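You operate a simulated robot arm through the tools that you are given. There is no shell and no other tool.

The job below is to be done with a simulated two-armed robot. You get a single attempt, and the scene is never put back.

Task
Wipe and grease the bare rail, then run the slider across and back.
Fine: wipe first, with the blue rag, and put it back; grease from the pot with the paddle, paddle back in the steel cup. A coat counts when it lies all over at full strength: go over it till it gets no stronger. What is to be rubbed or washed off counts as gone when no trace of it is left.

Only the result counts: the job must be done as asked and must still hold three seconds after the hand-in. Knocking over, shifting, dropping, spilling or breaking anything else fails it.

Robot
Two 7-joint arms with fingered hands on one trunk that stands fixed in place. Base frame: the origin is at the foot of the trunk, x ahead of it, y to its left, z up. Units: mm, rad, N and s.
The left shoulder is at [43, 152, 1173], the right one opposite. With the tool pointing down near the work surface each hand reaches from about 420 to 800 mm from the base axis, measured 20 degrees to its own side. Payload 3.8 kg a hand.
The TCP of each hand is the grasp point between the finger pads, 30 mm short of the fingertips. In the tool frame z runs along the fingers and y along their closing line. The gripper opens to 104 mm; its body begins 35 mm behind the TCP. The gripper is a hand of 5 fingers: y runs from the thumb to the fingers, the wrist lies at [-15, -104, -178] in the tool frame.
Orientation is told as [roll, pitch, yaw] about the base's x, y, z axes, in that order, counted from this pose: with the fingers straight down and the wrist toward the robot, the tool's x, y and z point along [0, 1, 0], [1, 0, 0] and [0, 0, -1] of the base frame.

Tools
- The arms move only by the tool play_rows. It takes "left_series", "right_series" or both (then of equal length, played together; a hand with none holds still); each is a list of rows, each a list of 6 numbers: the turn, a rotation vector about the base's x, y, z in rad, then the shift along the base's x, y, z in mm. In form: [[wx, wy, wz, tx, ty, tz], ...]. A call has 1 to 20 rows; each row shifts and turns the commanded pose from where the row before left it. Each row takes 0.2 s and may step no farther than 50 mm and 0.15 rad from the row before; otherwise, the whole call is refused. A pose out of reach is approached as far as the arm can. The call stops where the force on the tool passes 90 N (or 10 N more than at its start, if that is more) or the arm is blocked; 0.2 s more then pass. In this call time passes only in rows, and 0.2 s behind the last. The reply holds the time, the measured pose of the TCP, the force on the tool along the base axes, the opening and the grip force, in the units named above and with some noise, with the torque about the TCP (base axes, N m) and any sound that the robot's microphone picked up.
- Cameras (640 x 400 px; columns grow to the right, rows downward): "scene" is now at [129.2, 51.1, 1337.4]; the picture's right is [0.54, -0.84, -0.06], its down [-0.40, -0.19, -0.89] and it looks along [0.74, 0.50, -0.44] (base axes); focal length 214 px, centre (320, 200). "left" rides on the left gripper at [-80, -78, -141] in its tool frame; the picture's right is [-0.78, -0.30, 0.56], its down [0.54, -0.78, 0.33] and it looks along [0.33, 0.56, 0.76] (tool axes); focal length 247 px, centre (320, 200). "right" rides on the right gripper at [80, -78, -141] in its tool frame; the picture's right is [-0.78, 0.29, -0.56], its down [-0.53, -0.78, 0.33] and it looks along [-0.33, 0.56, 0.76] (tool axes); focal length 247 px, centre (320, 200). There is no depth. A picture from a camera that has moved, and an enlarged one, comes with that camera's place and axes in the base frame and with its lens.
- capture(camera): a new picture of that camera. It takes no simulated time.
- slide_trunk(by): moves the trunk up (or, below 0, down) by that many mm; the arms and the scene camera ride with it, the base frame stays. It gives what a move gives, with no picture.
- set_fingers(index, middle, ring, little, thumb_bend, thumb_turn, hand): sets how far each is bent, from 0 (flat) to 1 (curled in); at 0.3 the hand is open as for a grip, at 0.7 the pads meet at the TCP. One left out holds its place. A second passes; each finger stops where it meets its share of the squeeze, and holds until it gets a number again. It is the only way to open and close the hand. It gives what a move gives, with no picture; readings hold the bend of each and the force on index, middle, ring, little, thumb and palm. thumb_turn goes from beside the hand (0) to across from the fingers (1), as for a grip.
- pan_tilt(pan, tilt): turns the head with the scene camera to pan (to the left, within 1.396 rad either way) and tilt (down, from -0.506 to 1.204), counted from straight ahead of the robot (the tilt from the chest, where the trunk bows). It gives what a move gives.
- close_up(camera, box): a new picture of the part [left, top, right, bottom] of that camera's present view, enlarged. It takes no simulated time.
- close_job(): hands the job in; it is judged then, once.

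Places have to be worked out from the pictures, the camera data and where the tool is seen. Open the grippers and draw the arms clear of the work before you hand the job in, unless the task says otherwise.

The tools are called after "Call:" by a JSON object that holds its "op" and its "data". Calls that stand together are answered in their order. play_rows: Moves the arms, as the interface text tells. Its arguments: {"type":"object","properties":{"left_series":{"type":"array"},"right_series":{"type":"array"}},"required":[]} The other tools are called the same way: slide_trunk (by) moves the trunk up or down; set_fingers (index, middle, ring, little, thumb_bend, thumb_turn, hand) moves the fingers one by one; pan_tilt (pan, tilt) turns the head that bears the scene camera; capture (camera) takes a picture; close_up (camera, box) takes an enlarged picture of a part of a camera's view; close_job () hands the job in.

At the start:

```text
time: 0.0
left_tcp_pos: [358.0, 476.9, 1258.8]
left_orientation: [0.001, -0.001, 0.002]
left_contact_force: [-0.4, -0.3, 0.3]
left_torque: [0.0, 0.01, 0.03]
left_width: 103.6
left_finger_force: 0.1
left_shape: jaw
left_bend: [0.3, 0.3, 0.3, 0.3, 0.3, 0.98]
left_finger forces: [0.0, 0.0, 0.0, 0.1, 0.0, 0.0]
right_tcp_pos: [494.2, 25.6, 1265.3]
right_orientation: [0.0, 0.002, 0.002]
right_contact_force: [0.6, -0.4, -0.4]
right_torque: [0.02, -0.01, 0.01]
right_width: 103.5
right_finger_force: 0.0
right_shape: jaw
right_bend: [0.3, 0.3, 0.3, 0.3, 0.3, 0.98]
right_finger forces: [0.1, 0.0, 0.1, 0.0, 0.0, 0.0]
trunk travel left (down, up): [-250.0, 206.0]
head pan, tilt (commanded): [0.571, 0.365]
```

scene: 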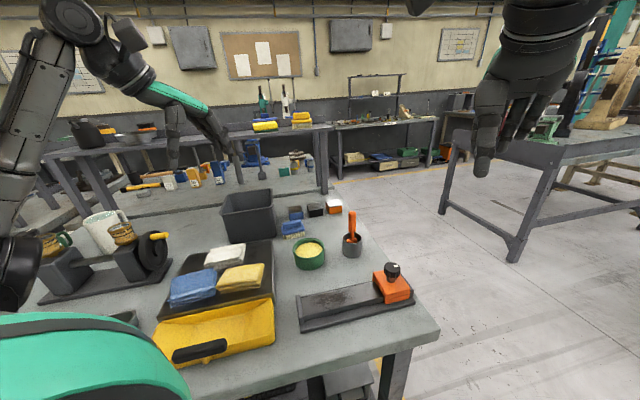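
right: 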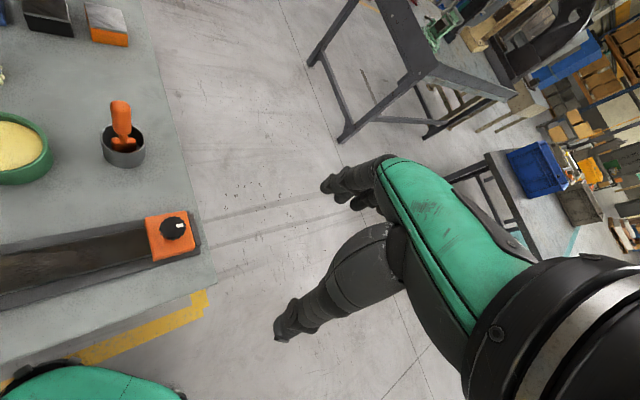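
left: 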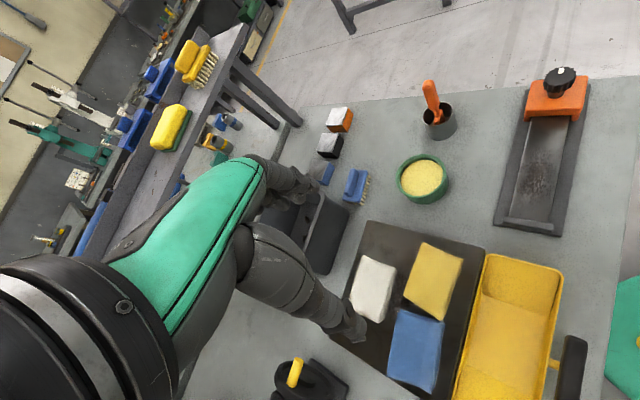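

I start by looking at the work area enlarged from the scene camera and the left camera, to work out where the rail, rag, pot and paddle are.

Call:
{"op": "close_up", "data": {"camera": "scene", "box": [140, 180, 440, 370]}}

Call:
{"op": "close_up", "data": {"camera": "left", "box": [320, 50, 640, 250]}}

Call:
{"op": "close_up", "data": {"camera": "left", "box": [320, 200, 640, 400]}}

Call:
{"op": "close_up", "data": {"camera": "right", "box": [0, 60, 240, 300]}}

```text
2.11 times, centred on (290, 275) of scene
camera zoom: at [129.2, 51.1, 1337.4], right [0.54, -0.84, -0.06], down [-0.4, -0.19, -0.89], along [0.74, 0.5, -0.44], focal length 452 px, centre (383, 42)
```

zoom: 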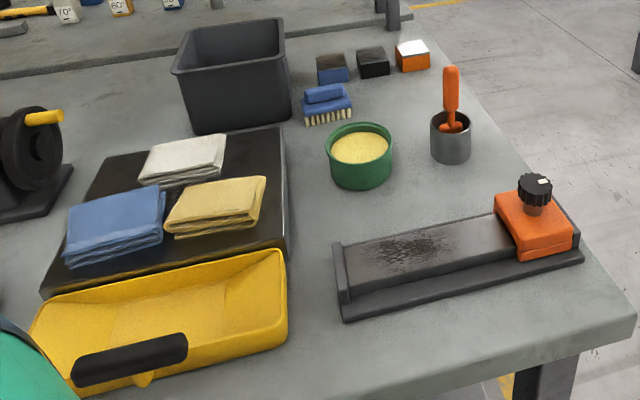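

```text
2.00 times, centred on (480, 150) of left
camera zoom: at [279.8, 398.6, 1401.4], right [-0.3, -0.78, -0.56], down [-0.78, 0.54, -0.33], along [0.56, 0.33, -0.76], focal length 494 px, centre (0, 300)
```

zoom: 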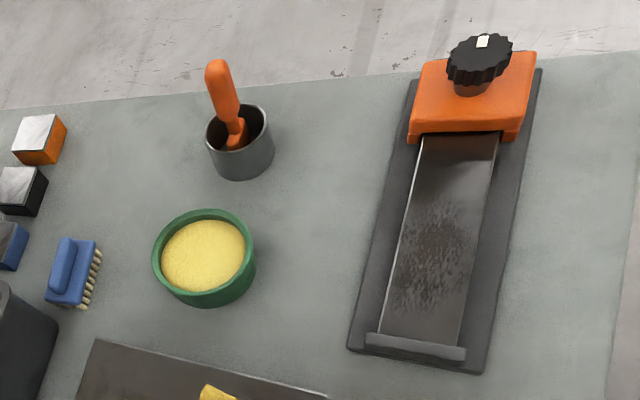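

```text
2.00 times, centred on (480, 300) of left
camera zoom: at [279.8, 398.6, 1401.4], right [-0.3, -0.78, -0.56], down [-0.78, 0.54, -0.33], along [0.56, 0.33, -0.76], focal length 494 px, centre (0, 0)
```

zoom: 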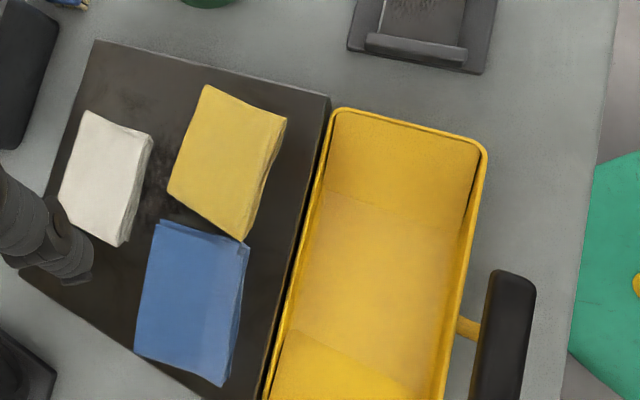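

```text
1.67 times, centred on (120, 180) of right
camera zoom: at [416.9, 105.1, 1406.5], right [0.3, -0.78, 0.56], down [-0.78, -0.54, -0.33], along [0.56, -0.33, -0.76], focal length 412 px, centre (653, 233)
```

zoom: 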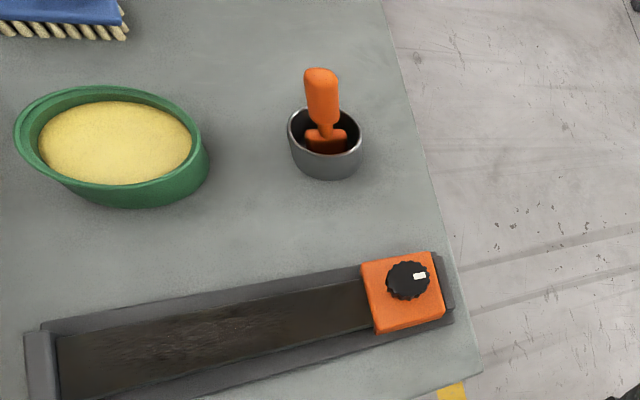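

The rail sits at roughly 45° in front of the robot (about x 340–560, y 70–330), with the pot near [537, 382], the cup near [633, 282] and the blue rag near [265, 548]. I tilt the head down to see the work better.

Call:
{"op": "pan_tilt", "data": {"pan": 0.6, "tilt": 0.78}}

Call:
{"op": "capture", "data": {"camera": "scene"}}

```text
time: 0.9
left_tcp_pos: [356.1, 477.6, 1259.5]
left_orientation: [-0.001, 0.0, 0.0]
left_contact_force: [-0.4, 0.3, 0.5]
left_torque: [-0.01, 0.01, -0.01]
left_width: 103.5
left_finger_force: 0.0
left_shape: jaw
left_bend: [0.3, 0.3, 0.3, 0.3, 0.3, 0.98]
left_finger forces: [0.0, 0.0, 0.0, 0.0, 0.1, 0.0]
right_tcp_pos: [494.5, 25.2, 1264.8]
right_orientation: [0.0, 0.001, 0.001]
right_contact_force: [-0.5, -0.1, 0.1]
right_torque: [0.02, 0.0, -0.01]
right_width: 103.8
right_finger_force: 0.1
right_shape: jaw
right_bend: [0.3, 0.3, 0.3, 0.3, 0.3, 0.98]
right_finger forces: [0.1, 0.0, 0.1, 0.0, 0.1, 0.0]
trunk travel left (down, up): [-250.0, 206.0]
head pan, tilt (commanded): [0.6, 0.78]
```

```text
taken
camera scene: at [114.1, 47.0, 1302.2], right [0.56, -0.82, -0.06], down [-0.66, -0.4, -0.64], along [0.5, 0.4, -0.76], focal length 214 px, centre (320, 200)
```

scene: 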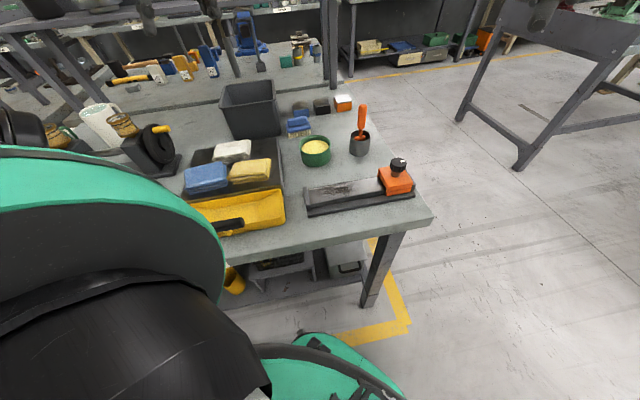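

The tilt overshoots a little but the table is visible. I enlarge the work area for detail of rags, pot, cup and rail.

Call:
{"op": "close_up", "data": {"camera": "scene", "box": [280, 90, 440, 220]}}

Call:
{"op": "close_up", "data": {"camera": "scene", "box": [170, 120, 300, 240]}}

Call:
{"op": "close_up", "data": {"camera": "left", "box": [480, 50, 620, 250]}}

Call:
{"op": "close_up", "data": {"camera": "left", "box": [340, 220, 500, 400]}}

Call:
{"op": "close_up", "data": {"camera": "right", "box": [80, 80, 210, 280]}}

```text
3.08 times, centred on (360, 155) of scene
camera zoom: at [114.1, 47.0, 1302.2], right [0.56, -0.82, -0.06], down [-0.66, -0.4, -0.64], along [0.5, 0.4, -0.76], focal length 660 px, centre (197, 338)
```

zoom: 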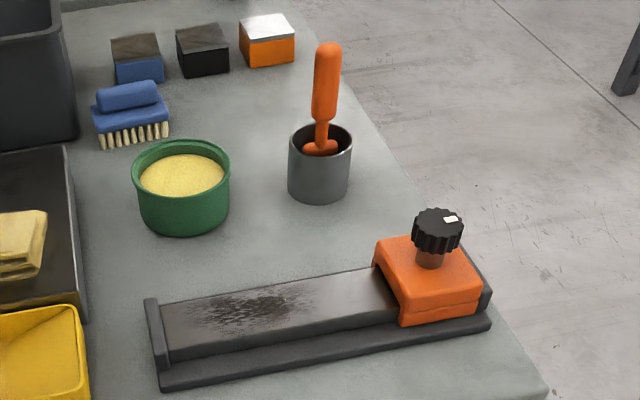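

```text
3.33 times, centred on (235, 180) of scene
camera zoom: at [114.1, 47.0, 1302.2], right [0.56, -0.82, -0.06], down [-0.66, -0.4, -0.64], along [0.5, 0.4, -0.76], focal length 715 px, centre (603, 267)
```

zoom: 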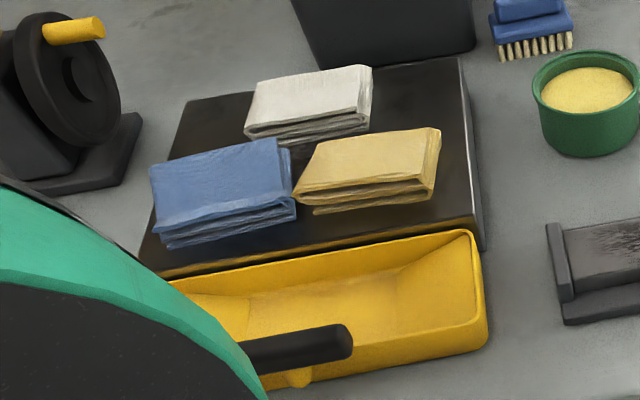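

```text
2.00 times, centred on (550, 150) of left
camera zoom: at [279.8, 398.6, 1401.4], right [-0.3, -0.78, -0.56], down [-0.78, 0.54, -0.33], along [0.56, 0.33, -0.76], focal length 494 px, centre (-140, 300)
```

zoom: 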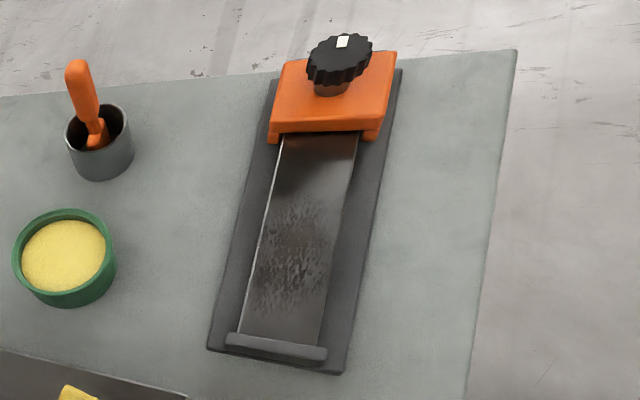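

```text
2.22 times, centred on (420, 310) of left
camera zoom: at [279.8, 398.6, 1401.4], right [-0.3, -0.78, -0.56], down [-0.78, 0.54, -0.33], along [0.56, 0.33, -0.76], focal length 549 px, centre (98, -44)
```

zoom: 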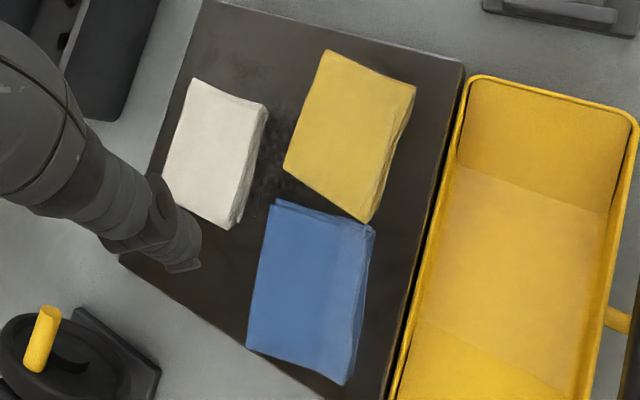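

```text
2.00 times, centred on (145, 180) of right
camera zoom: at [416.9, 105.1, 1406.6], right [0.3, -0.78, 0.56], down [-0.78, -0.54, -0.33], along [0.56, -0.33, -0.76], focal length 494 px, centre (670, 240)
```

zoom: 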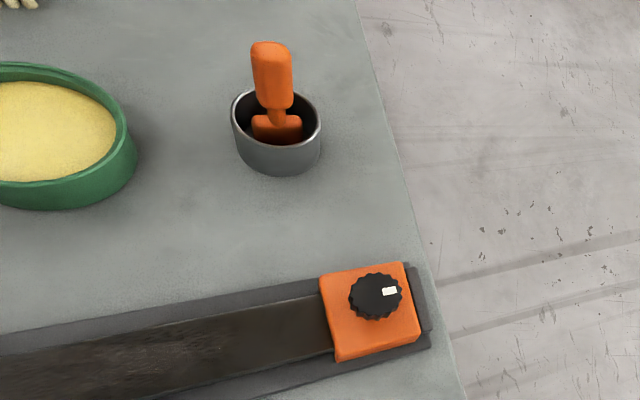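

The blue rag looks about 72 × 110 mm, long axis near [-0.75, 0.66], centred around [267, 549]. I bring the left hand above it, yawed so the fingers close across the short side, to get a close look.

Call:
{"op": "play_rows", "data": {"left_series": [[0, 0, 0.136, -12.9, 10.3, -25], [0, 0, 0.136, -12.9, 10.3, -25], [0, 0, 0.136, -12.9, 10.3, -25], [0, 0, 0.136, -12.9, 10.3, -25], [0, 0, 0.136, -12.9, 10.3, -25], [0, 0, 0.136, -12.9, 10.3, -25], [0, 0, 0.136, -12.9, 10.3, -25]]}}

Call:
{"op": "capture", "data": {"camera": "left"}}

Call:
{"op": "capture", "data": {"camera": "scene"}}

```text
time: 2.5
left_tcp_pos: [265.7, 548.1, 1083.8]
left_orientation: [0.0, -0.003, 0.955]
left_contact_force: [-0.3, 0.0, -0.1]
left_torque: [0.01, 0.01, 0.0]
left_width: 103.5
left_finger_force: 0.0
left_shape: jaw
left_bend: [0.3, 0.3, 0.3, 0.3, 0.3, 0.98]
left_finger forces: [0.0, 0.1, 0.0, 0.1, 0.0, 0.0]
right_tcp_pos: [494.4, 24.3, 1265.5]
right_orientation: [0.0, 0.0, 0.002]
right_contact_force: [0.6, -0.3, -0.7]
right_torque: [0.03, 0.0, 0.0]
right_width: 103.8
right_finger_force: 0.1
right_shape: jaw
right_bend: [0.3, 0.3, 0.3, 0.3, 0.3, 0.98]
right_finger forces: [0.0, 0.0, 0.0, 0.0, 0.1, 0.0]
trunk travel left (down, up): [-250.0, 206.0]
head pan, tilt (commanded): [0.6, 0.78]
```

```text
taken
camera left: at [286.2, 438.9, 1225.6], right [0.46, -0.69, -0.56], down [-0.89, -0.32, -0.33], along [0.05, 0.65, -0.76], focal length 247 px, centre (320, 200)
```

left: 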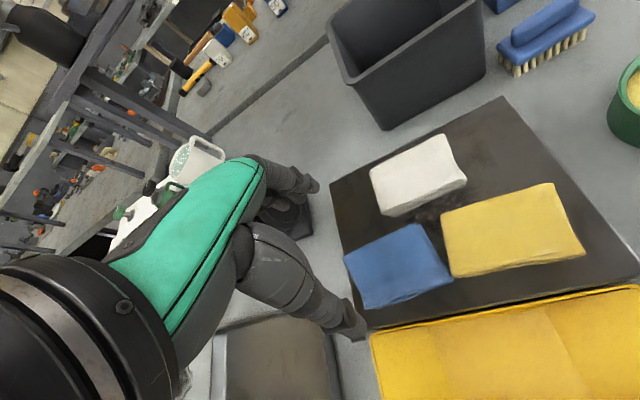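

```text
taken
camera scene: at [113.8, 47.1, 1302.1], right [0.56, -0.82, -0.06], down [-0.66, -0.4, -0.64], along [0.5, 0.4, -0.77], focal length 214 px, centre (320, 200)
```

scene: 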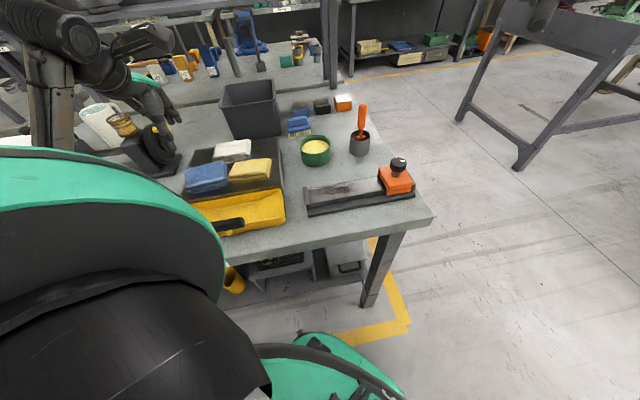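

The rag centre agrees between two views at about [267, 553], with the white rag and the yellow bin rim both close by. I enlarge the hand camera's view to measure the clearances.

Call:
{"op": "close_up", "data": {"camera": "left", "box": [310, 120, 510, 370]}}

Call:
{"op": "close_up", "data": {"camera": "scene", "box": [170, 130, 300, 240]}}

Call:
{"op": "close_up", "data": {"camera": "left", "box": [210, 140, 400, 400]}}

```text
1.60 times, centred on (410, 245) of left
camera zoom: at [286.2, 438.9, 1225.6], right [0.46, -0.69, -0.56], down [-0.89, -0.32, -0.33], along [0.05, 0.65, -0.76], focal length 395 px, centre (176, 128)
```

zoom: 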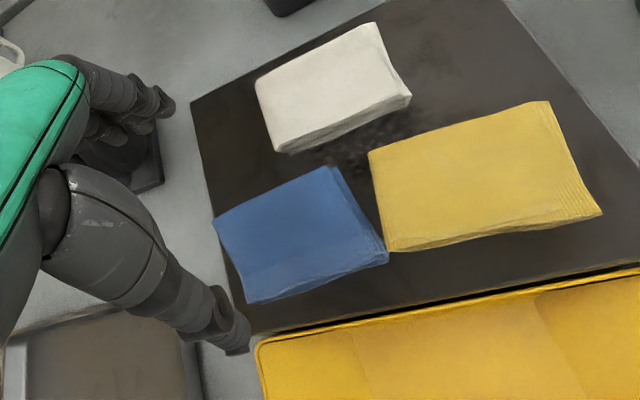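

```text
3.64 times, centred on (235, 185) of scene
camera zoom: at [113.8, 47.1, 1302.1], right [0.56, -0.82, -0.06], down [-0.66, -0.4, -0.64], along [0.5, 0.4, -0.77], focal length 780 px, centre (629, 254)
```

zoom: 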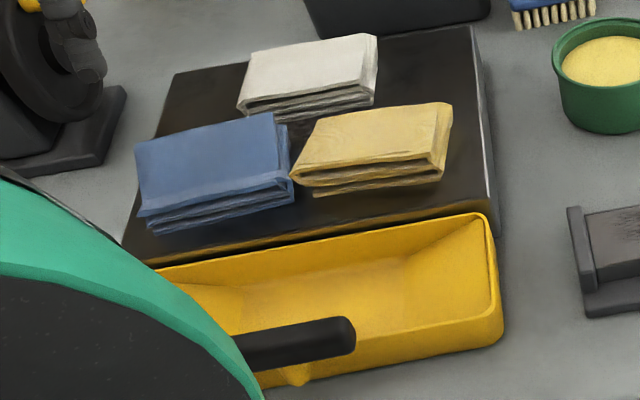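

```text
1.54 times, centred on (305, 270) of left
camera zoom: at [286.2, 438.9, 1225.6], right [0.46, -0.69, -0.56], down [-0.89, -0.32, -0.33], along [0.05, 0.65, -0.76], focal length 380 px, centre (343, 92)
```

zoom: 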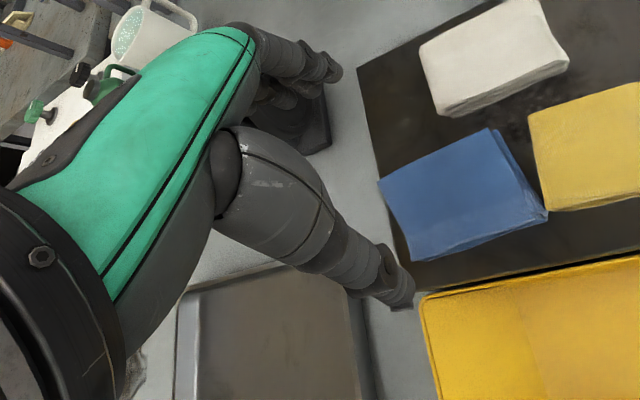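

Depth at the rag is poorly determined from these two views, so I shift the left hand sideways for a proper stereo baseline.

Call:
{"op": "play_rows", "data": {"left_series": [[0, 0, 0, 0, -45, 0], [0, 0, 0, 0, -45, 0], [0, 0, 0, 0, -45, 0]]}}

Call:
{"op": "close_up", "data": {"camera": "left", "box": [240, 50, 500, 250]}}

Call:
{"op": "capture", "data": {"camera": "left"}}

```text
time: 3.3
left_tcp_pos: [296.3, 439.1, 1097.8]
left_orientation: [0.003, 0.001, 0.951]
left_contact_force: [1.1, 0.3, -0.2]
left_torque: [-0.03, 0.02, 0.01]
left_width: 103.8
left_finger_force: 0.0
left_shape: jaw
left_bend: [0.3, 0.3, 0.3, 0.3, 0.3, 0.98]
left_finger forces: [0.1, 0.1, 0.0, 0.0, 0.1, 0.1]
left hand out of reach, approached as far as the arm can: row 2, 3
right_tcp_pos: [497.7, 24.6, 1264.3]
right_orientation: [0.001, 0.003, 0.002]
right_contact_force: [0.5, -0.4, 0.4]
right_torque: [-0.01, 0.03, -0.01]
right_width: 103.7
right_finger_force: 0.1
right_shape: jaw
right_bend: [0.3, 0.3, 0.3, 0.3, 0.3, 0.98]
right_finger forces: [0.1, 0.0, 0.0, 0.0, 0.0, 0.0]
trunk travel left (down, up): [-250.0, 206.0]
head pan, tilt (commanded): [0.6, 0.78]
```

```text
2.00 times, centred on (370, 150) of left
camera zoom: at [317.6, 329.3, 1240.2], right [0.46, -0.69, -0.56], down [-0.89, -0.32, -0.33], along [0.05, 0.65, -0.76], focal length 494 px, centre (220, 300)
```

zoom: 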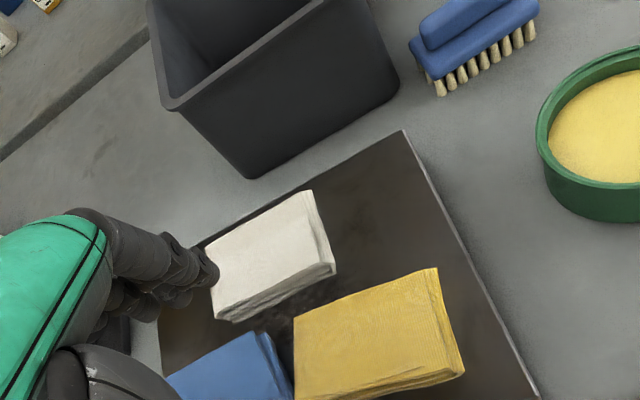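

```text
taken
camera left: at [317.6, 329.3, 1240.2], right [0.46, -0.69, -0.56], down [-0.89, -0.32, -0.33], along [0.05, 0.65, -0.76], focal length 247 px, centre (320, 200)
```

left: 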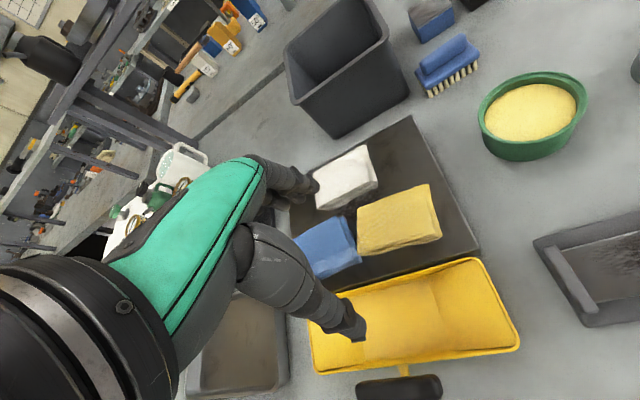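

Stereo gives the tray top at about z 911, the rag top about 936 and the bin rim about 938, so the thumb has a narrow gap. I look at the left hand from the scene camera to understand the profile of thumb and fingers.

Call:
{"op": "capture", "data": {"camera": "scene"}}

Call:
{"op": "close_up", "data": {"camera": "scene", "box": [100, 20, 320, 220]}}

Call:
{"op": "capture", "data": {"camera": "right"}}

```text
taken
camera scene: at [115.6, 46.8, 1301.9], right [0.56, -0.82, -0.06], down [-0.66, -0.4, -0.64], along [0.5, 0.4, -0.77], focal length 214 px, centre (320, 200)
```

scene: 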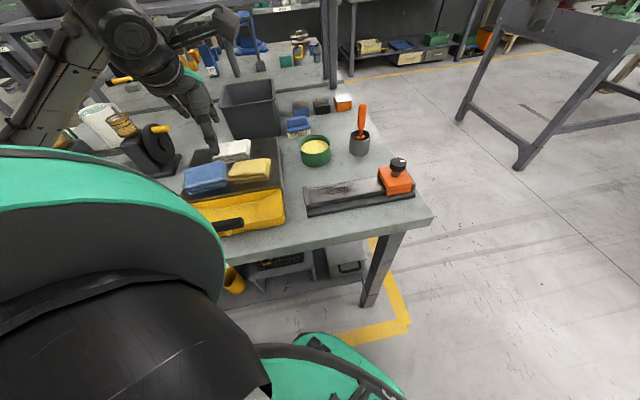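

```text
2.00 times, centred on (210, 120) of scene
camera zoom: at [115.6, 46.8, 1301.9], right [0.56, -0.82, -0.06], down [-0.66, -0.4, -0.64], along [0.5, 0.4, -0.77], focal length 429 px, centre (540, 360)
```

zoom: 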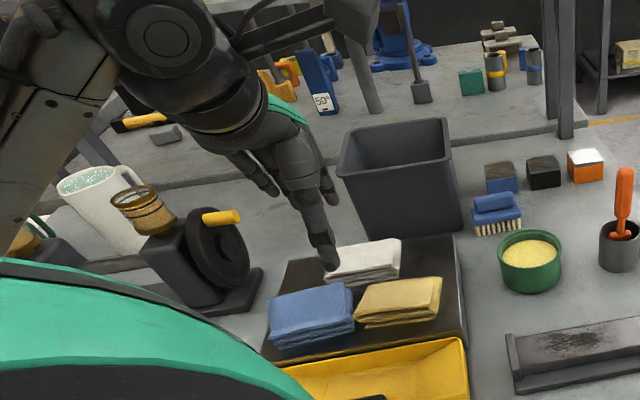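

```text
taken
camera right: at [418.6, 104.9, 1406.0], right [0.3, -0.78, 0.56], down [-0.78, -0.54, -0.33], along [0.55, -0.33, -0.76], focal length 247 px, centre (320, 200)
```

right: 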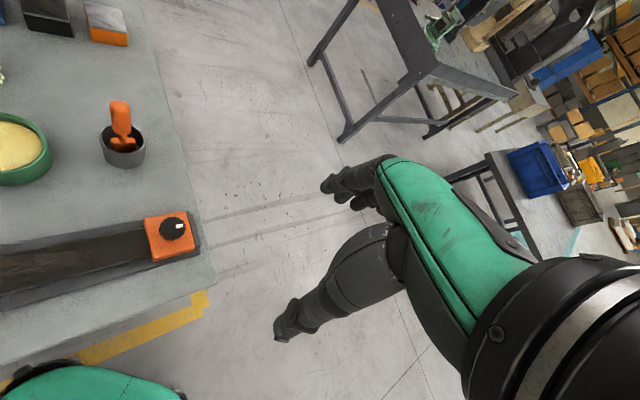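

I want a profile view of the hand, so I turn the left hand sideways in front of the scene camera, well above the table.

Call:
{"op": "play_rows", "data": {"left_series": [[0, 0, -0.141, 14, -8, 6], [0, 0, -0.141, 14, -8, 6], [0, 0, -0.141, 14, -8, 6], [0, 0, -0.141, 14, -8, 6], [0, 0, -0.141, 14, -8, 6], [0, 0, -0.141, 14, -8, 6], [0, 0, -0.141, 14, -8, 6], [0, 0, -0.141, 14, -8, 6], [0, 0, -0.141, 14, -8, 6], [0, 0, -0.141, 14, -8, 6], [0, 0, -0.141, 14, -8, 6]]}}

Call:
{"op": "capture", "data": {"camera": "scene"}}

Call:
{"op": "capture", "data": {"camera": "left"}}

```text
time: 5.7
left_tcp_pos: [450.1, 352.2, 1168.3]
left_orientation: [0.0, 0.0, -0.6]
left_contact_force: [0.2, 0.5, 0.5]
left_torque: [0.02, -0.02, 0.0]
left_width: 104.0
left_finger_force: 0.0
left_shape: jaw
left_bend: [0.3, 0.3, 0.3, 0.3, 0.3, 0.98]
left_finger forces: [0.0, 0.1, 0.1, 0.0, 0.0, 0.1]
right_tcp_pos: [495.3, 24.6, 1264.8]
right_orientation: [-0.001, 0.002, 0.002]
right_contact_force: [0.1, -0.6, 0.2]
right_torque: [0.03, 0.0, -0.01]
right_width: 103.6
right_finger_force: 0.0
right_shape: jaw
right_bend: [0.3, 0.3, 0.3, 0.3, 0.3, 0.98]
right_finger forces: [0.0, 0.0, 0.1, 0.1, 0.1, 0.0]
trunk travel left (down, up): [-250.0, 206.0]
head pan, tilt (commanded): [0.6, 0.78]
```

```text
taken
camera scene: at [114.2, 46.0, 1302.1], right [0.56, -0.82, -0.06], down [-0.66, -0.4, -0.64], along [0.5, 0.4, -0.76], focal length 214 px, centre (320, 200)
```

scene: 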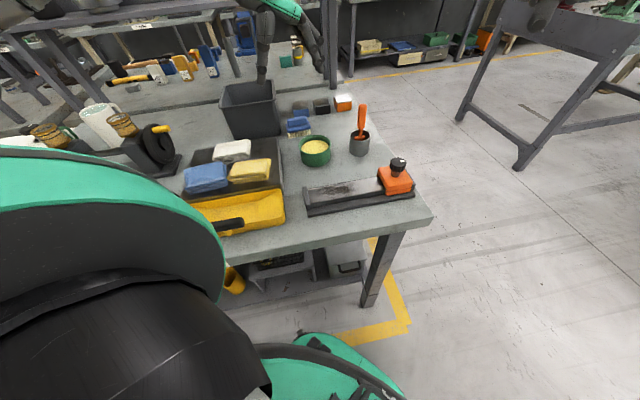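

```text
taken
camera left: at [341.0, 330.5, 1309.4], right [-0.68, -0.47, -0.56], down [-0.34, 0.88, -0.33], along [0.65, -0.04, -0.76], focal length 247 px, centre (320, 200)
```

left: 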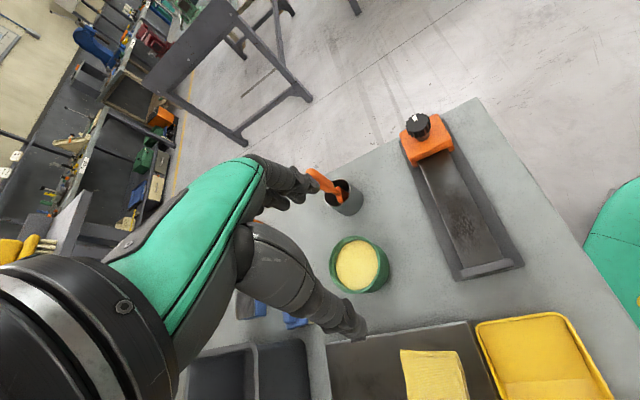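

The hand is cut off at the top of the scene picture; I raise the head back to tilt 0.37 and view the hand's profile.

Call:
{"op": "pan_tilt", "data": {"pan": 0.6, "tilt": 0.4}}

Call:
{"op": "close_up", "data": {"camera": "scene", "box": [200, 80, 400, 220]}}

Call:
{"op": "close_up", "data": {"camera": "left", "box": [330, 100, 540, 300]}}

```text
time: 6.5
left_tcp_pos: [448.8, 353.3, 1167.2]
left_orientation: [0.001, 0.0, -0.6]
left_contact_force: [0.2, 0.5, 0.1]
left_torque: [0.02, 0.0, 0.03]
left_width: 103.9
left_finger_force: 0.1
left_shape: jaw
left_bend: [0.3, 0.3, 0.3, 0.3, 0.3, 0.98]
left_finger forces: [0.1, 0.0, 0.0, 0.0, 0.0, 0.0]
right_tcp_pos: [494.9, 25.2, 1265.1]
right_orientation: [0.0, 0.001, 0.003]
right_contact_force: [-0.9, -0.1, -0.8]
right_torque: [-0.02, -0.01, 0.03]
right_width: 103.7
right_finger_force: 0.1
right_shape: jaw
right_bend: [0.3, 0.3, 0.3, 0.3, 0.3, 0.98]
right_finger forces: [0.0, 0.1, 0.0, 0.1, 0.0, 0.1]
trunk travel left (down, up): [-250.0, 206.0]
head pan, tilt (commanded): [0.6, 0.4]
```

```text
2.86 times, centred on (300, 150) of scene
camera zoom: at [127.0, 53.4, 1334.3], right [0.56, -0.82, -0.06], down [-0.42, -0.22, -0.88], along [0.71, 0.52, -0.47], focal length 613 px, centre (377, 343)
```

zoom: 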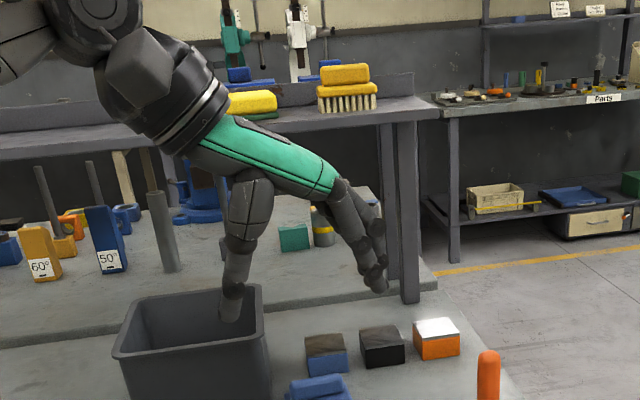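

```text
2.00 times, centred on (435, 200) of left
camera zoom: at [340.6, 331.4, 1309.2], right [-0.68, -0.47, -0.56], down [-0.34, 0.88, -0.33], along [0.65, -0.04, -0.76], focal length 494 px, centre (90, 200)
```

zoom: 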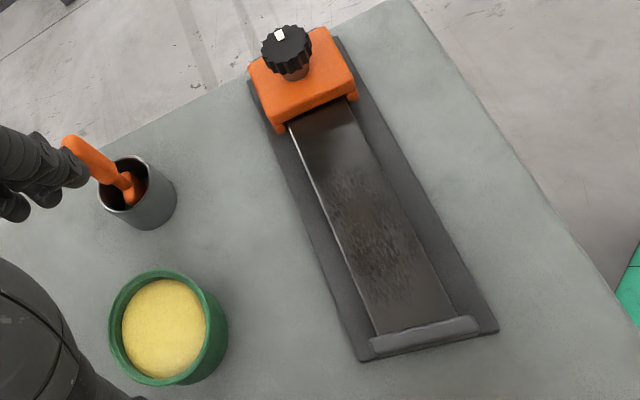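

The thumb hangs nearly vertical and about 16 mm thick at the tip, so a pre-shaped opening near 80 mm fits between rag, bin rim and white rag. I go back over the blue rag, then narrow the hand.

Call:
{"op": "play_rows", "data": {"left_series": [[0, 0, 0.129, -15.8, 16.4, -9], [0, 0, 0.129, -15.8, 16.4, -9], [0, 0, 0.129, -15.8, 16.4, -9], [0, 0, 0.129, -15.8, 16.4, -9], [0, 0, 0.129, -15.8, 16.4, -9], [0, 0, 0.129, -15.8, 16.4, -9], [0, 0, 0.129, -15.8, 16.4, -9], [0, 0, 0.129, -15.8, 16.4, -9], [0, 0, 0.129, -15.8, 16.4, -9], [0, 0, 0.129, -15.8, 16.4, -9], [0, 0, 0.129, -15.8, 16.4, -9], [0, 0, 0.129, -15.8, 16.4, -9]]}}

Call:
{"op": "set_fingers", "data": {"hand": "left", "index": 0.37, "middle": 0.37, "ring": 0.37, "little": 0.37, "thumb_bend": 0.37}}

Call:
{"op": "capture", "data": {"camera": "left"}}

Call:
{"op": "close_up", "data": {"camera": "left", "box": [230, 130, 450, 360]}}

```text
time: 9.1
left_tcp_pos: [260.6, 547.3, 1058.3]
left_orientation: [0.0, 0.0, 0.947]
left_contact_force: [-0.2, -0.2, 0.2]
left_torque: [0.0, 0.01, -0.01]
left_width: 103.6
left_finger_force: 0.1
left_shape: jaw
left_bend: [0.3, 0.3, 0.3, 0.3, 0.3, 0.98]
left_finger forces: [0.0, 0.0, 0.1, 0.0, 0.1, 0.0]
right_tcp_pos: [493.9, 26.2, 1266.2]
right_orientation: [0.0, -0.001, 0.0]
right_contact_force: [0.2, -0.7, -0.2]
right_torque: [0.0, 0.01, -0.01]
right_width: 103.5
right_finger_force: 0.0
right_shape: jaw
right_bend: [0.3, 0.3, 0.3, 0.3, 0.3, 0.98]
right_finger forces: [0.0, 0.0, 0.1, 0.0, 0.0, 0.0]
trunk travel left (down, up): [-250.0, 206.0]
head pan, tilt (commanded): [0.6, 0.4]
```

```text
time: 10.1
left_tcp_pos: [261.0, 547.0, 1059.1]
left_orientation: [0.001, 0.001, 0.948]
left_contact_force: [-0.7, -0.6, -0.5]
left_torque: [0.01, 0.01, -0.04]
left_width: 86.2
left_finger_force: 0.1
left_shape: fingers
left_bend: [0.37, 0.37, 0.37, 0.37, 0.37, 0.98]
left_finger forces: [0.0, 0.0, 0.0, 0.0, 0.1, 0.0]
right_tcp_pos: [494.4, 24.8, 1265.7]
right_orientation: [0.002, 0.001, 0.001]
right_contact_force: [0.4, 0.4, -0.5]
right_torque: [0.03, -0.03, -0.02]
right_width: 103.7
right_finger_force: 0.1
right_shape: jaw
right_bend: [0.3, 0.3, 0.3, 0.3, 0.3, 0.98]
right_finger forces: [0.0, 0.0, 0.1, 0.0, 0.1, 0.0]
trunk travel left (down, up): [-250.0, 206.0]
head pan, tilt (commanded): [0.6, 0.4]
```

```text
taken
camera left: at [281.0, 438.7, 1200.9], right [0.46, -0.69, -0.56], down [-0.89, -0.32, -0.33], along [0.05, 0.65, -0.76], focal length 247 px, centre (320, 200)
```

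left: 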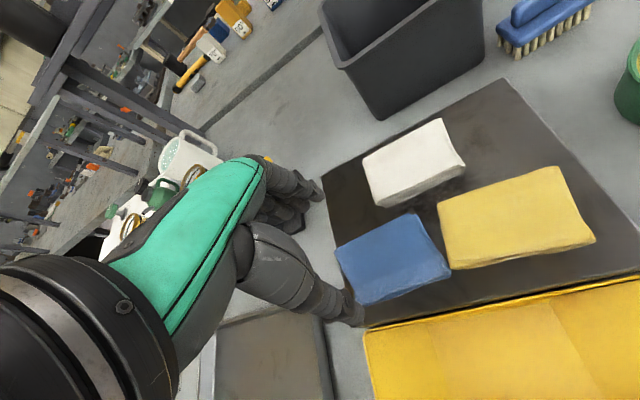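

```text
1.74 times, centred on (340, 245) of left
camera zoom: at [281.0, 438.7, 1200.9], right [0.46, -0.69, -0.56], down [-0.89, -0.32, -0.33], along [0.05, 0.65, -0.76], focal length 430 px, centre (285, 122)
```

zoom: 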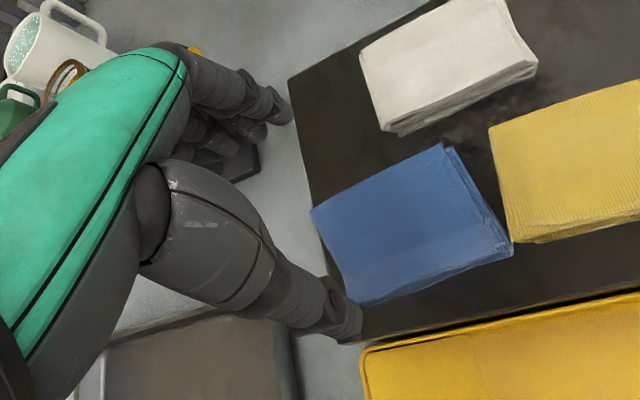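

The opening is 86 mm and I put the rag centre at about [270, 543]. I narrow slightly more, nudge to centre and come down halfway to check clearances.

Call:
{"op": "set_fingers", "data": {"hand": "left", "index": 0.39, "middle": 0.39, "ring": 0.39, "little": 0.39, "thumb_bend": 0.39}}

Call:
{"op": "play_rows", "data": {"left_series": [[0, 0, 0, 1.2, 1.6, -24], [0, 0, 0, 0, 0, -24], [0, 0, 0, 0, 0, -22]]}}

Call:
{"op": "capture", "data": {"camera": "left"}}

Call:
{"op": "close_up", "data": {"camera": "left", "box": [250, 140, 430, 360]}}

Call:
{"op": "close_up", "data": {"camera": "scene", "box": [130, 160, 330, 320]}}

```text
time: 11.1
left_tcp_pos: [261.4, 547.5, 1059.8]
left_orientation: [0.0, -0.002, 0.946]
left_contact_force: [0.3, 0.0, 0.4]
left_torque: [0.03, -0.01, -0.01]
left_width: 81.0
left_finger_force: 0.1
left_shape: fingers
left_bend: [0.39, 0.39, 0.39, 0.39, 0.39, 0.98]
left_finger forces: [0.0, 0.0, 0.0, 0.0, 0.0, 0.0]
right_tcp_pos: [494.0, 24.9, 1265.6]
right_orientation: [-0.001, 0.002, 0.002]
right_contact_force: [0.5, 0.3, 0.8]
right_torque: [0.02, 0.02, -0.01]
right_width: 103.4
right_finger_force: 0.0
right_shape: jaw
right_bend: [0.3, 0.3, 0.3, 0.3, 0.3, 0.98]
right_finger forces: [0.1, 0.0, 0.0, 0.1, 0.0, 0.1]
trunk travel left (down, up): [-250.0, 206.0]
head pan, tilt (commanded): [0.6, 0.4]
```

```text
time: 11.9
left_tcp_pos: [260.6, 548.8, 988.5]
left_orientation: [0.0, -0.001, 0.947]
left_contact_force: [-0.8, -0.6, -0.9]
left_torque: [-0.02, 0.03, 0.0]
left_width: 81.2
left_finger_force: 0.1
left_shape: fingers
left_bend: [0.39, 0.39, 0.39, 0.39, 0.39, 0.98]
left_finger forces: [0.0, 0.0, 0.0, 0.0, 0.0, 0.1]
right_tcp_pos: [494.4, 24.6, 1264.4]
right_orientation: [0.0, 0.003, 0.001]
right_contact_force: [0.7, 0.2, 0.0]
right_torque: [0.01, 0.04, 0.03]
right_width: 103.7
right_finger_force: 0.1
right_shape: jaw
right_bend: [0.3, 0.3, 0.3, 0.3, 0.3, 0.98]
right_finger forces: [0.0, 0.0, 0.1, 0.0, 0.1, 0.1]
trunk travel left (down, up): [-250.0, 206.0]
head pan, tilt (commanded): [0.6, 0.4]
```

```text
taken
camera left: at [280.6, 440.6, 1129.8], right [0.46, -0.69, -0.56], down [-0.89, -0.32, -0.33], along [0.05, 0.65, -0.76], focal length 247 px, centre (320, 200)
```

left: 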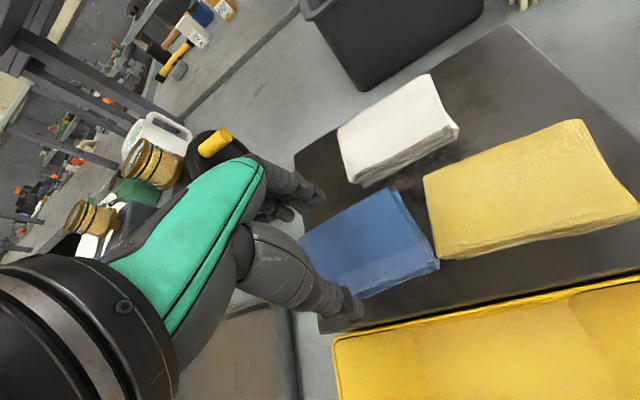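

```text
1.82 times, centred on (340, 250) of left
camera zoom: at [280.6, 440.6, 1129.8], right [0.46, -0.69, -0.56], down [-0.89, -0.32, -0.33], along [0.05, 0.65, -0.76], focal length 449 px, centre (284, 109)
```

zoom: 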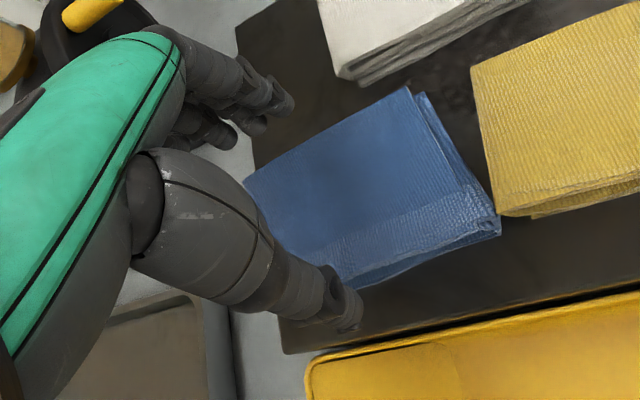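

```text
2.50 times, centred on (230, 240) of scene
camera zoom: at [126.9, 53.1, 1334.4], right [0.56, -0.82, -0.06], down [-0.42, -0.22, -0.88], along [0.71, 0.52, -0.47], focal length 536 px, centre (545, 100)
```

zoom: 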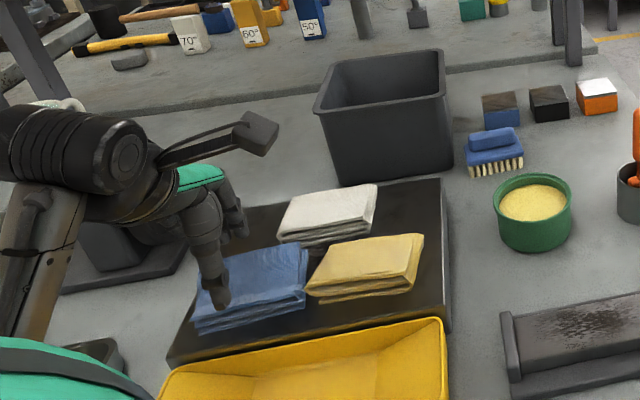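

The thumb would land about 7 mm outside the rag edge and roughly 3–4 mm inside the bin rim; I shift slightly away from the bin, then come down most of the way and look again.

Call:
{"op": "play_rows", "data": {"left_series": [[0, 0, 0, 5.5, -1.5, 0], [0, 0, 0, 0, 0, -12], [0, 0, 0, 0, 0, -10]]}}

Call:
{"op": "close_up", "data": {"camera": "left", "box": [250, 140, 430, 360]}}

Call:
{"op": "close_up", "data": {"camera": "scene", "box": [180, 200, 300, 300]}}

```text
time: 12.7
left_tcp_pos: [265.6, 547.9, 969.5]
left_orientation: [0.0, 0.0, 0.948]
left_contact_force: [-0.4, 0.2, -0.3]
left_torque: [0.0, -0.02, -0.03]
left_width: 81.1
left_finger_force: 0.0
left_shape: fingers
left_bend: [0.39, 0.39, 0.39, 0.39, 0.39, 0.98]
left_finger forces: [0.0, 0.0, 0.0, 0.1, 0.0, 0.1]
right_tcp_pos: [494.3, 25.5, 1265.2]
right_orientation: [-0.001, 0.001, 0.002]
right_contact_force: [0.2, -0.2, 0.3]
right_torque: [0.03, 0.0, 0.01]
right_width: 103.5
right_finger_force: 0.1
right_shape: jaw
right_bend: [0.3, 0.3, 0.3, 0.3, 0.3, 0.98]
right_finger forces: [0.0, 0.0, 0.0, 0.0, 0.0, 0.0]
trunk travel left (down, up): [-250.0, 206.0]
head pan, tilt (commanded): [0.6, 0.4]
```

```text
1.82 times, centred on (340, 250) of left
camera zoom: at [286.5, 438.9, 1109.5], right [0.46, -0.69, -0.56], down [-0.89, -0.32, -0.33], along [0.05, 0.65, -0.76], focal length 449 px, centre (284, 109)
```

zoom: 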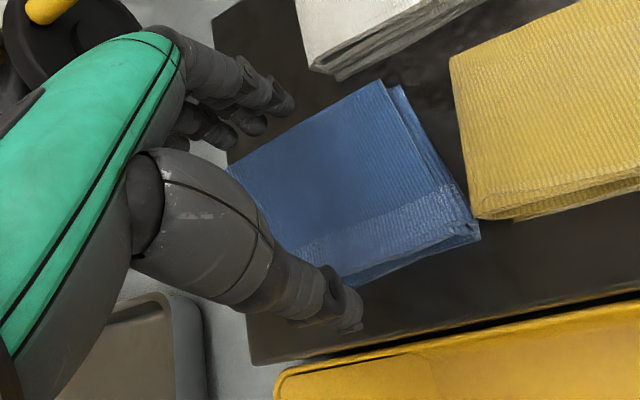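

```text
4.00 times, centred on (240, 250) of scene
camera zoom: at [126.9, 53.2, 1334.4], right [0.56, -0.82, -0.06], down [-0.42, -0.22, -0.88], along [0.71, 0.52, -0.47], focal length 858 px, centre (640, 0)
```

zoom: 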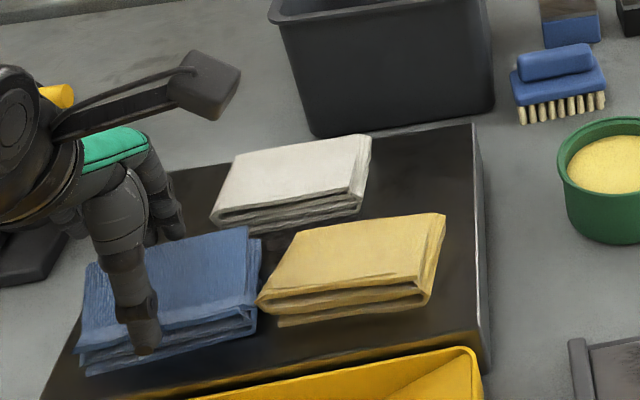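

Fingers and thumb straddle the rag with room to the bin and the white rag. I go down the last stretch in small steps, watching the force.

Call:
{"op": "play_rows", "data": {"left_series": [[0, 0, 0, 0, 0, -8], [0, 0, 0, 0, 0, -7], [0, 0, 0, 0, 0, -5]]}}

Call:
{"op": "close_up", "data": {"camera": "left", "box": [250, 140, 430, 360]}}

Call:
{"op": "close_up", "data": {"camera": "scene", "box": [180, 200, 300, 300]}}

```text
time: 13.5
left_tcp_pos: [265.0, 548.9, 948.4]
left_orientation: [0.0, -0.001, 0.946]
left_contact_force: [-0.1, 0.0, 2.1]
left_torque: [0.12, -0.04, -0.01]
left_width: 81.3
left_finger_force: 1.6
left_shape: fingers
left_bend: [0.39, 0.39, 0.39, 0.39, 0.39, 0.98]
left_finger forces: [0.1, 2.8, 0.0, 0.0, 0.0, 0.0]
right_tcp_pos: [493.9, 24.3, 1263.6]
right_orientation: [-0.001, 0.0, 0.0]
right_contact_force: [0.4, 0.5, -1.1]
right_torque: [-0.02, 0.0, 0.02]
right_width: 103.8
right_finger_force: 0.0
right_shape: jaw
right_bend: [0.3, 0.3, 0.3, 0.3, 0.3, 0.98]
right_finger forces: [0.1, 0.0, 0.1, 0.0, 0.1, 0.0]
trunk travel left (down, up): [-250.0, 206.0]
head pan, tilt (commanded): [0.6, 0.4]
```

```text
1.82 times, centred on (340, 250) of left
camera zoom: at [285.5, 438.4, 1090.1], right [0.46, -0.69, -0.56], down [-0.89, -0.32, -0.33], along [0.05, 0.65, -0.76], focal length 449 px, centre (284, 109)
```

zoom: 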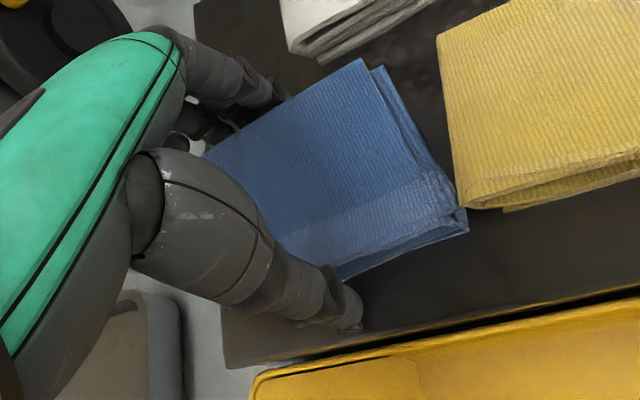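

```text
4.00 times, centred on (240, 250) of scene
camera zoom: at [126.6, 52.6, 1334.5], right [0.56, -0.82, -0.06], down [-0.42, -0.22, -0.88], along [0.71, 0.52, -0.47], focal length 858 px, centre (640, 0)
```

zoom: 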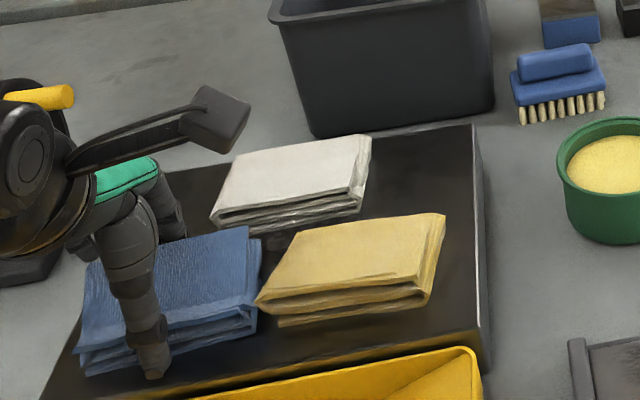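

The middle fingertip just brushes something at 2.8 N, so this is low enough. I raise 1.5 mm and close the fingers onto the rag.

Call:
{"op": "play_rows", "data": {"left_series": [[0, 0, 0, 0, 0, 1.5]]}}

Call:
{"op": "set_fingers", "data": {"hand": "left", "index": 0.5, "middle": 0.5, "ring": 0.5, "little": 0.5, "thumb_bend": 0.5}}

Call:
{"op": "close_up", "data": {"camera": "left", "box": [250, 140, 430, 360]}}

Call:
{"op": "close_up", "data": {"camera": "scene", "box": [180, 200, 300, 300]}}

```text
time: 13.9
left_tcp_pos: [266.2, 548.1, 948.7]
left_orientation: [-0.001, 0.0, 0.947]
left_contact_force: [-0.1, -0.9, 1.1]
left_torque: [0.02, 0.0, 0.0]
left_width: 80.8
left_finger_force: 0.1
left_shape: fingers
left_bend: [0.39, 0.39, 0.39, 0.39, 0.39, 0.98]
left_finger forces: [0.1, 0.5, 0.0, 0.0, 0.1, 0.0]
right_tcp_pos: [495.3, 24.8, 1265.6]
right_orientation: [-0.001, 0.002, 0.001]
right_contact_force: [1.0, 0.5, 0.4]
right_torque: [-0.01, -0.04, -0.01]
right_width: 103.5
right_finger_force: 0.1
right_shape: jaw
right_bend: [0.3, 0.3, 0.3, 0.3, 0.3, 0.98]
right_finger forces: [0.0, 0.0, 0.0, 0.1, 0.0, 0.0]
trunk travel left (down, up): [-250.0, 206.0]
head pan, tilt (commanded): [0.6, 0.4]
```

```text
time: 14.9
left_tcp_pos: [264.9, 548.5, 950.6]
left_orientation: [-0.001, -0.003, 0.947]
left_contact_force: [0.7, 2.3, 9.6]
left_torque: [0.41, -0.2, 0.0]
left_width: 66.2
left_finger_force: 11.7
left_shape: fingers
left_bend: [0.46, 0.46, 0.47, 0.5, 0.44, 0.97]
left_finger forces: [3.2, 10.2, 2.4, 0.1, 6.4, 0.1]
right_tcp_pos: [495.3, 23.5, 1265.2]
right_orientation: [-0.001, 0.001, 0.0]
right_contact_force: [-0.6, -1.1, 0.7]
right_torque: [0.0, -0.02, -0.01]
right_width: 103.9
right_finger_force: 0.0
right_shape: jaw
right_bend: [0.3, 0.3, 0.3, 0.3, 0.3, 0.98]
right_finger forces: [0.0, 0.1, 0.0, 0.1, 0.0, 0.0]
trunk travel left (down, up): [-250.0, 206.0]
head pan, tilt (commanded): [0.6, 0.4]
```

```text
1.82 times, centred on (340, 250) of left
camera zoom: at [285.7, 438.7, 1091.5], right [0.46, -0.69, -0.56], down [-0.89, -0.32, -0.33], along [0.05, 0.65, -0.76], focal length 449 px, centre (284, 109)
```

zoom: 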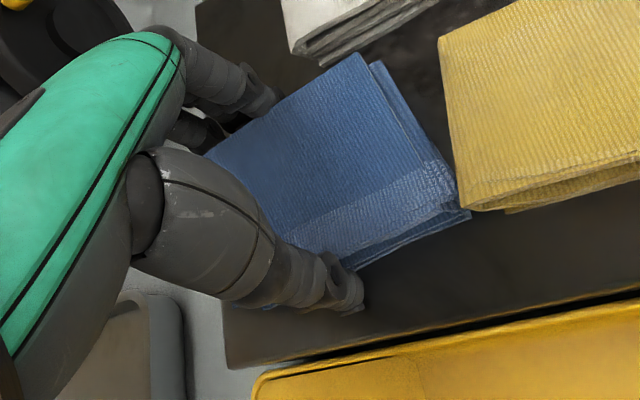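

```text
4.00 times, centred on (240, 250) of scene
camera zoom: at [126.6, 52.4, 1334.5], right [0.56, -0.82, -0.06], down [-0.42, -0.22, -0.88], along [0.71, 0.52, -0.47], focal length 858 px, centre (640, 0)
```

zoom: 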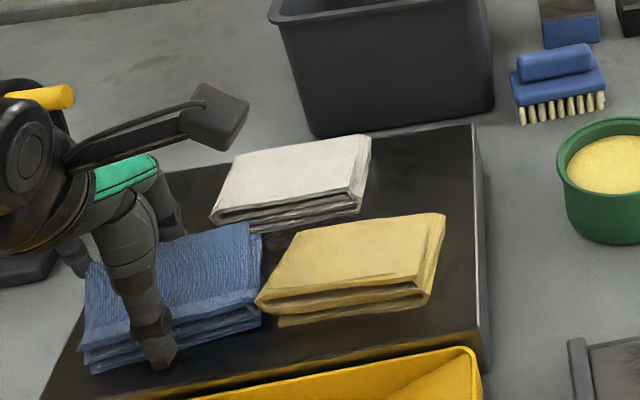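

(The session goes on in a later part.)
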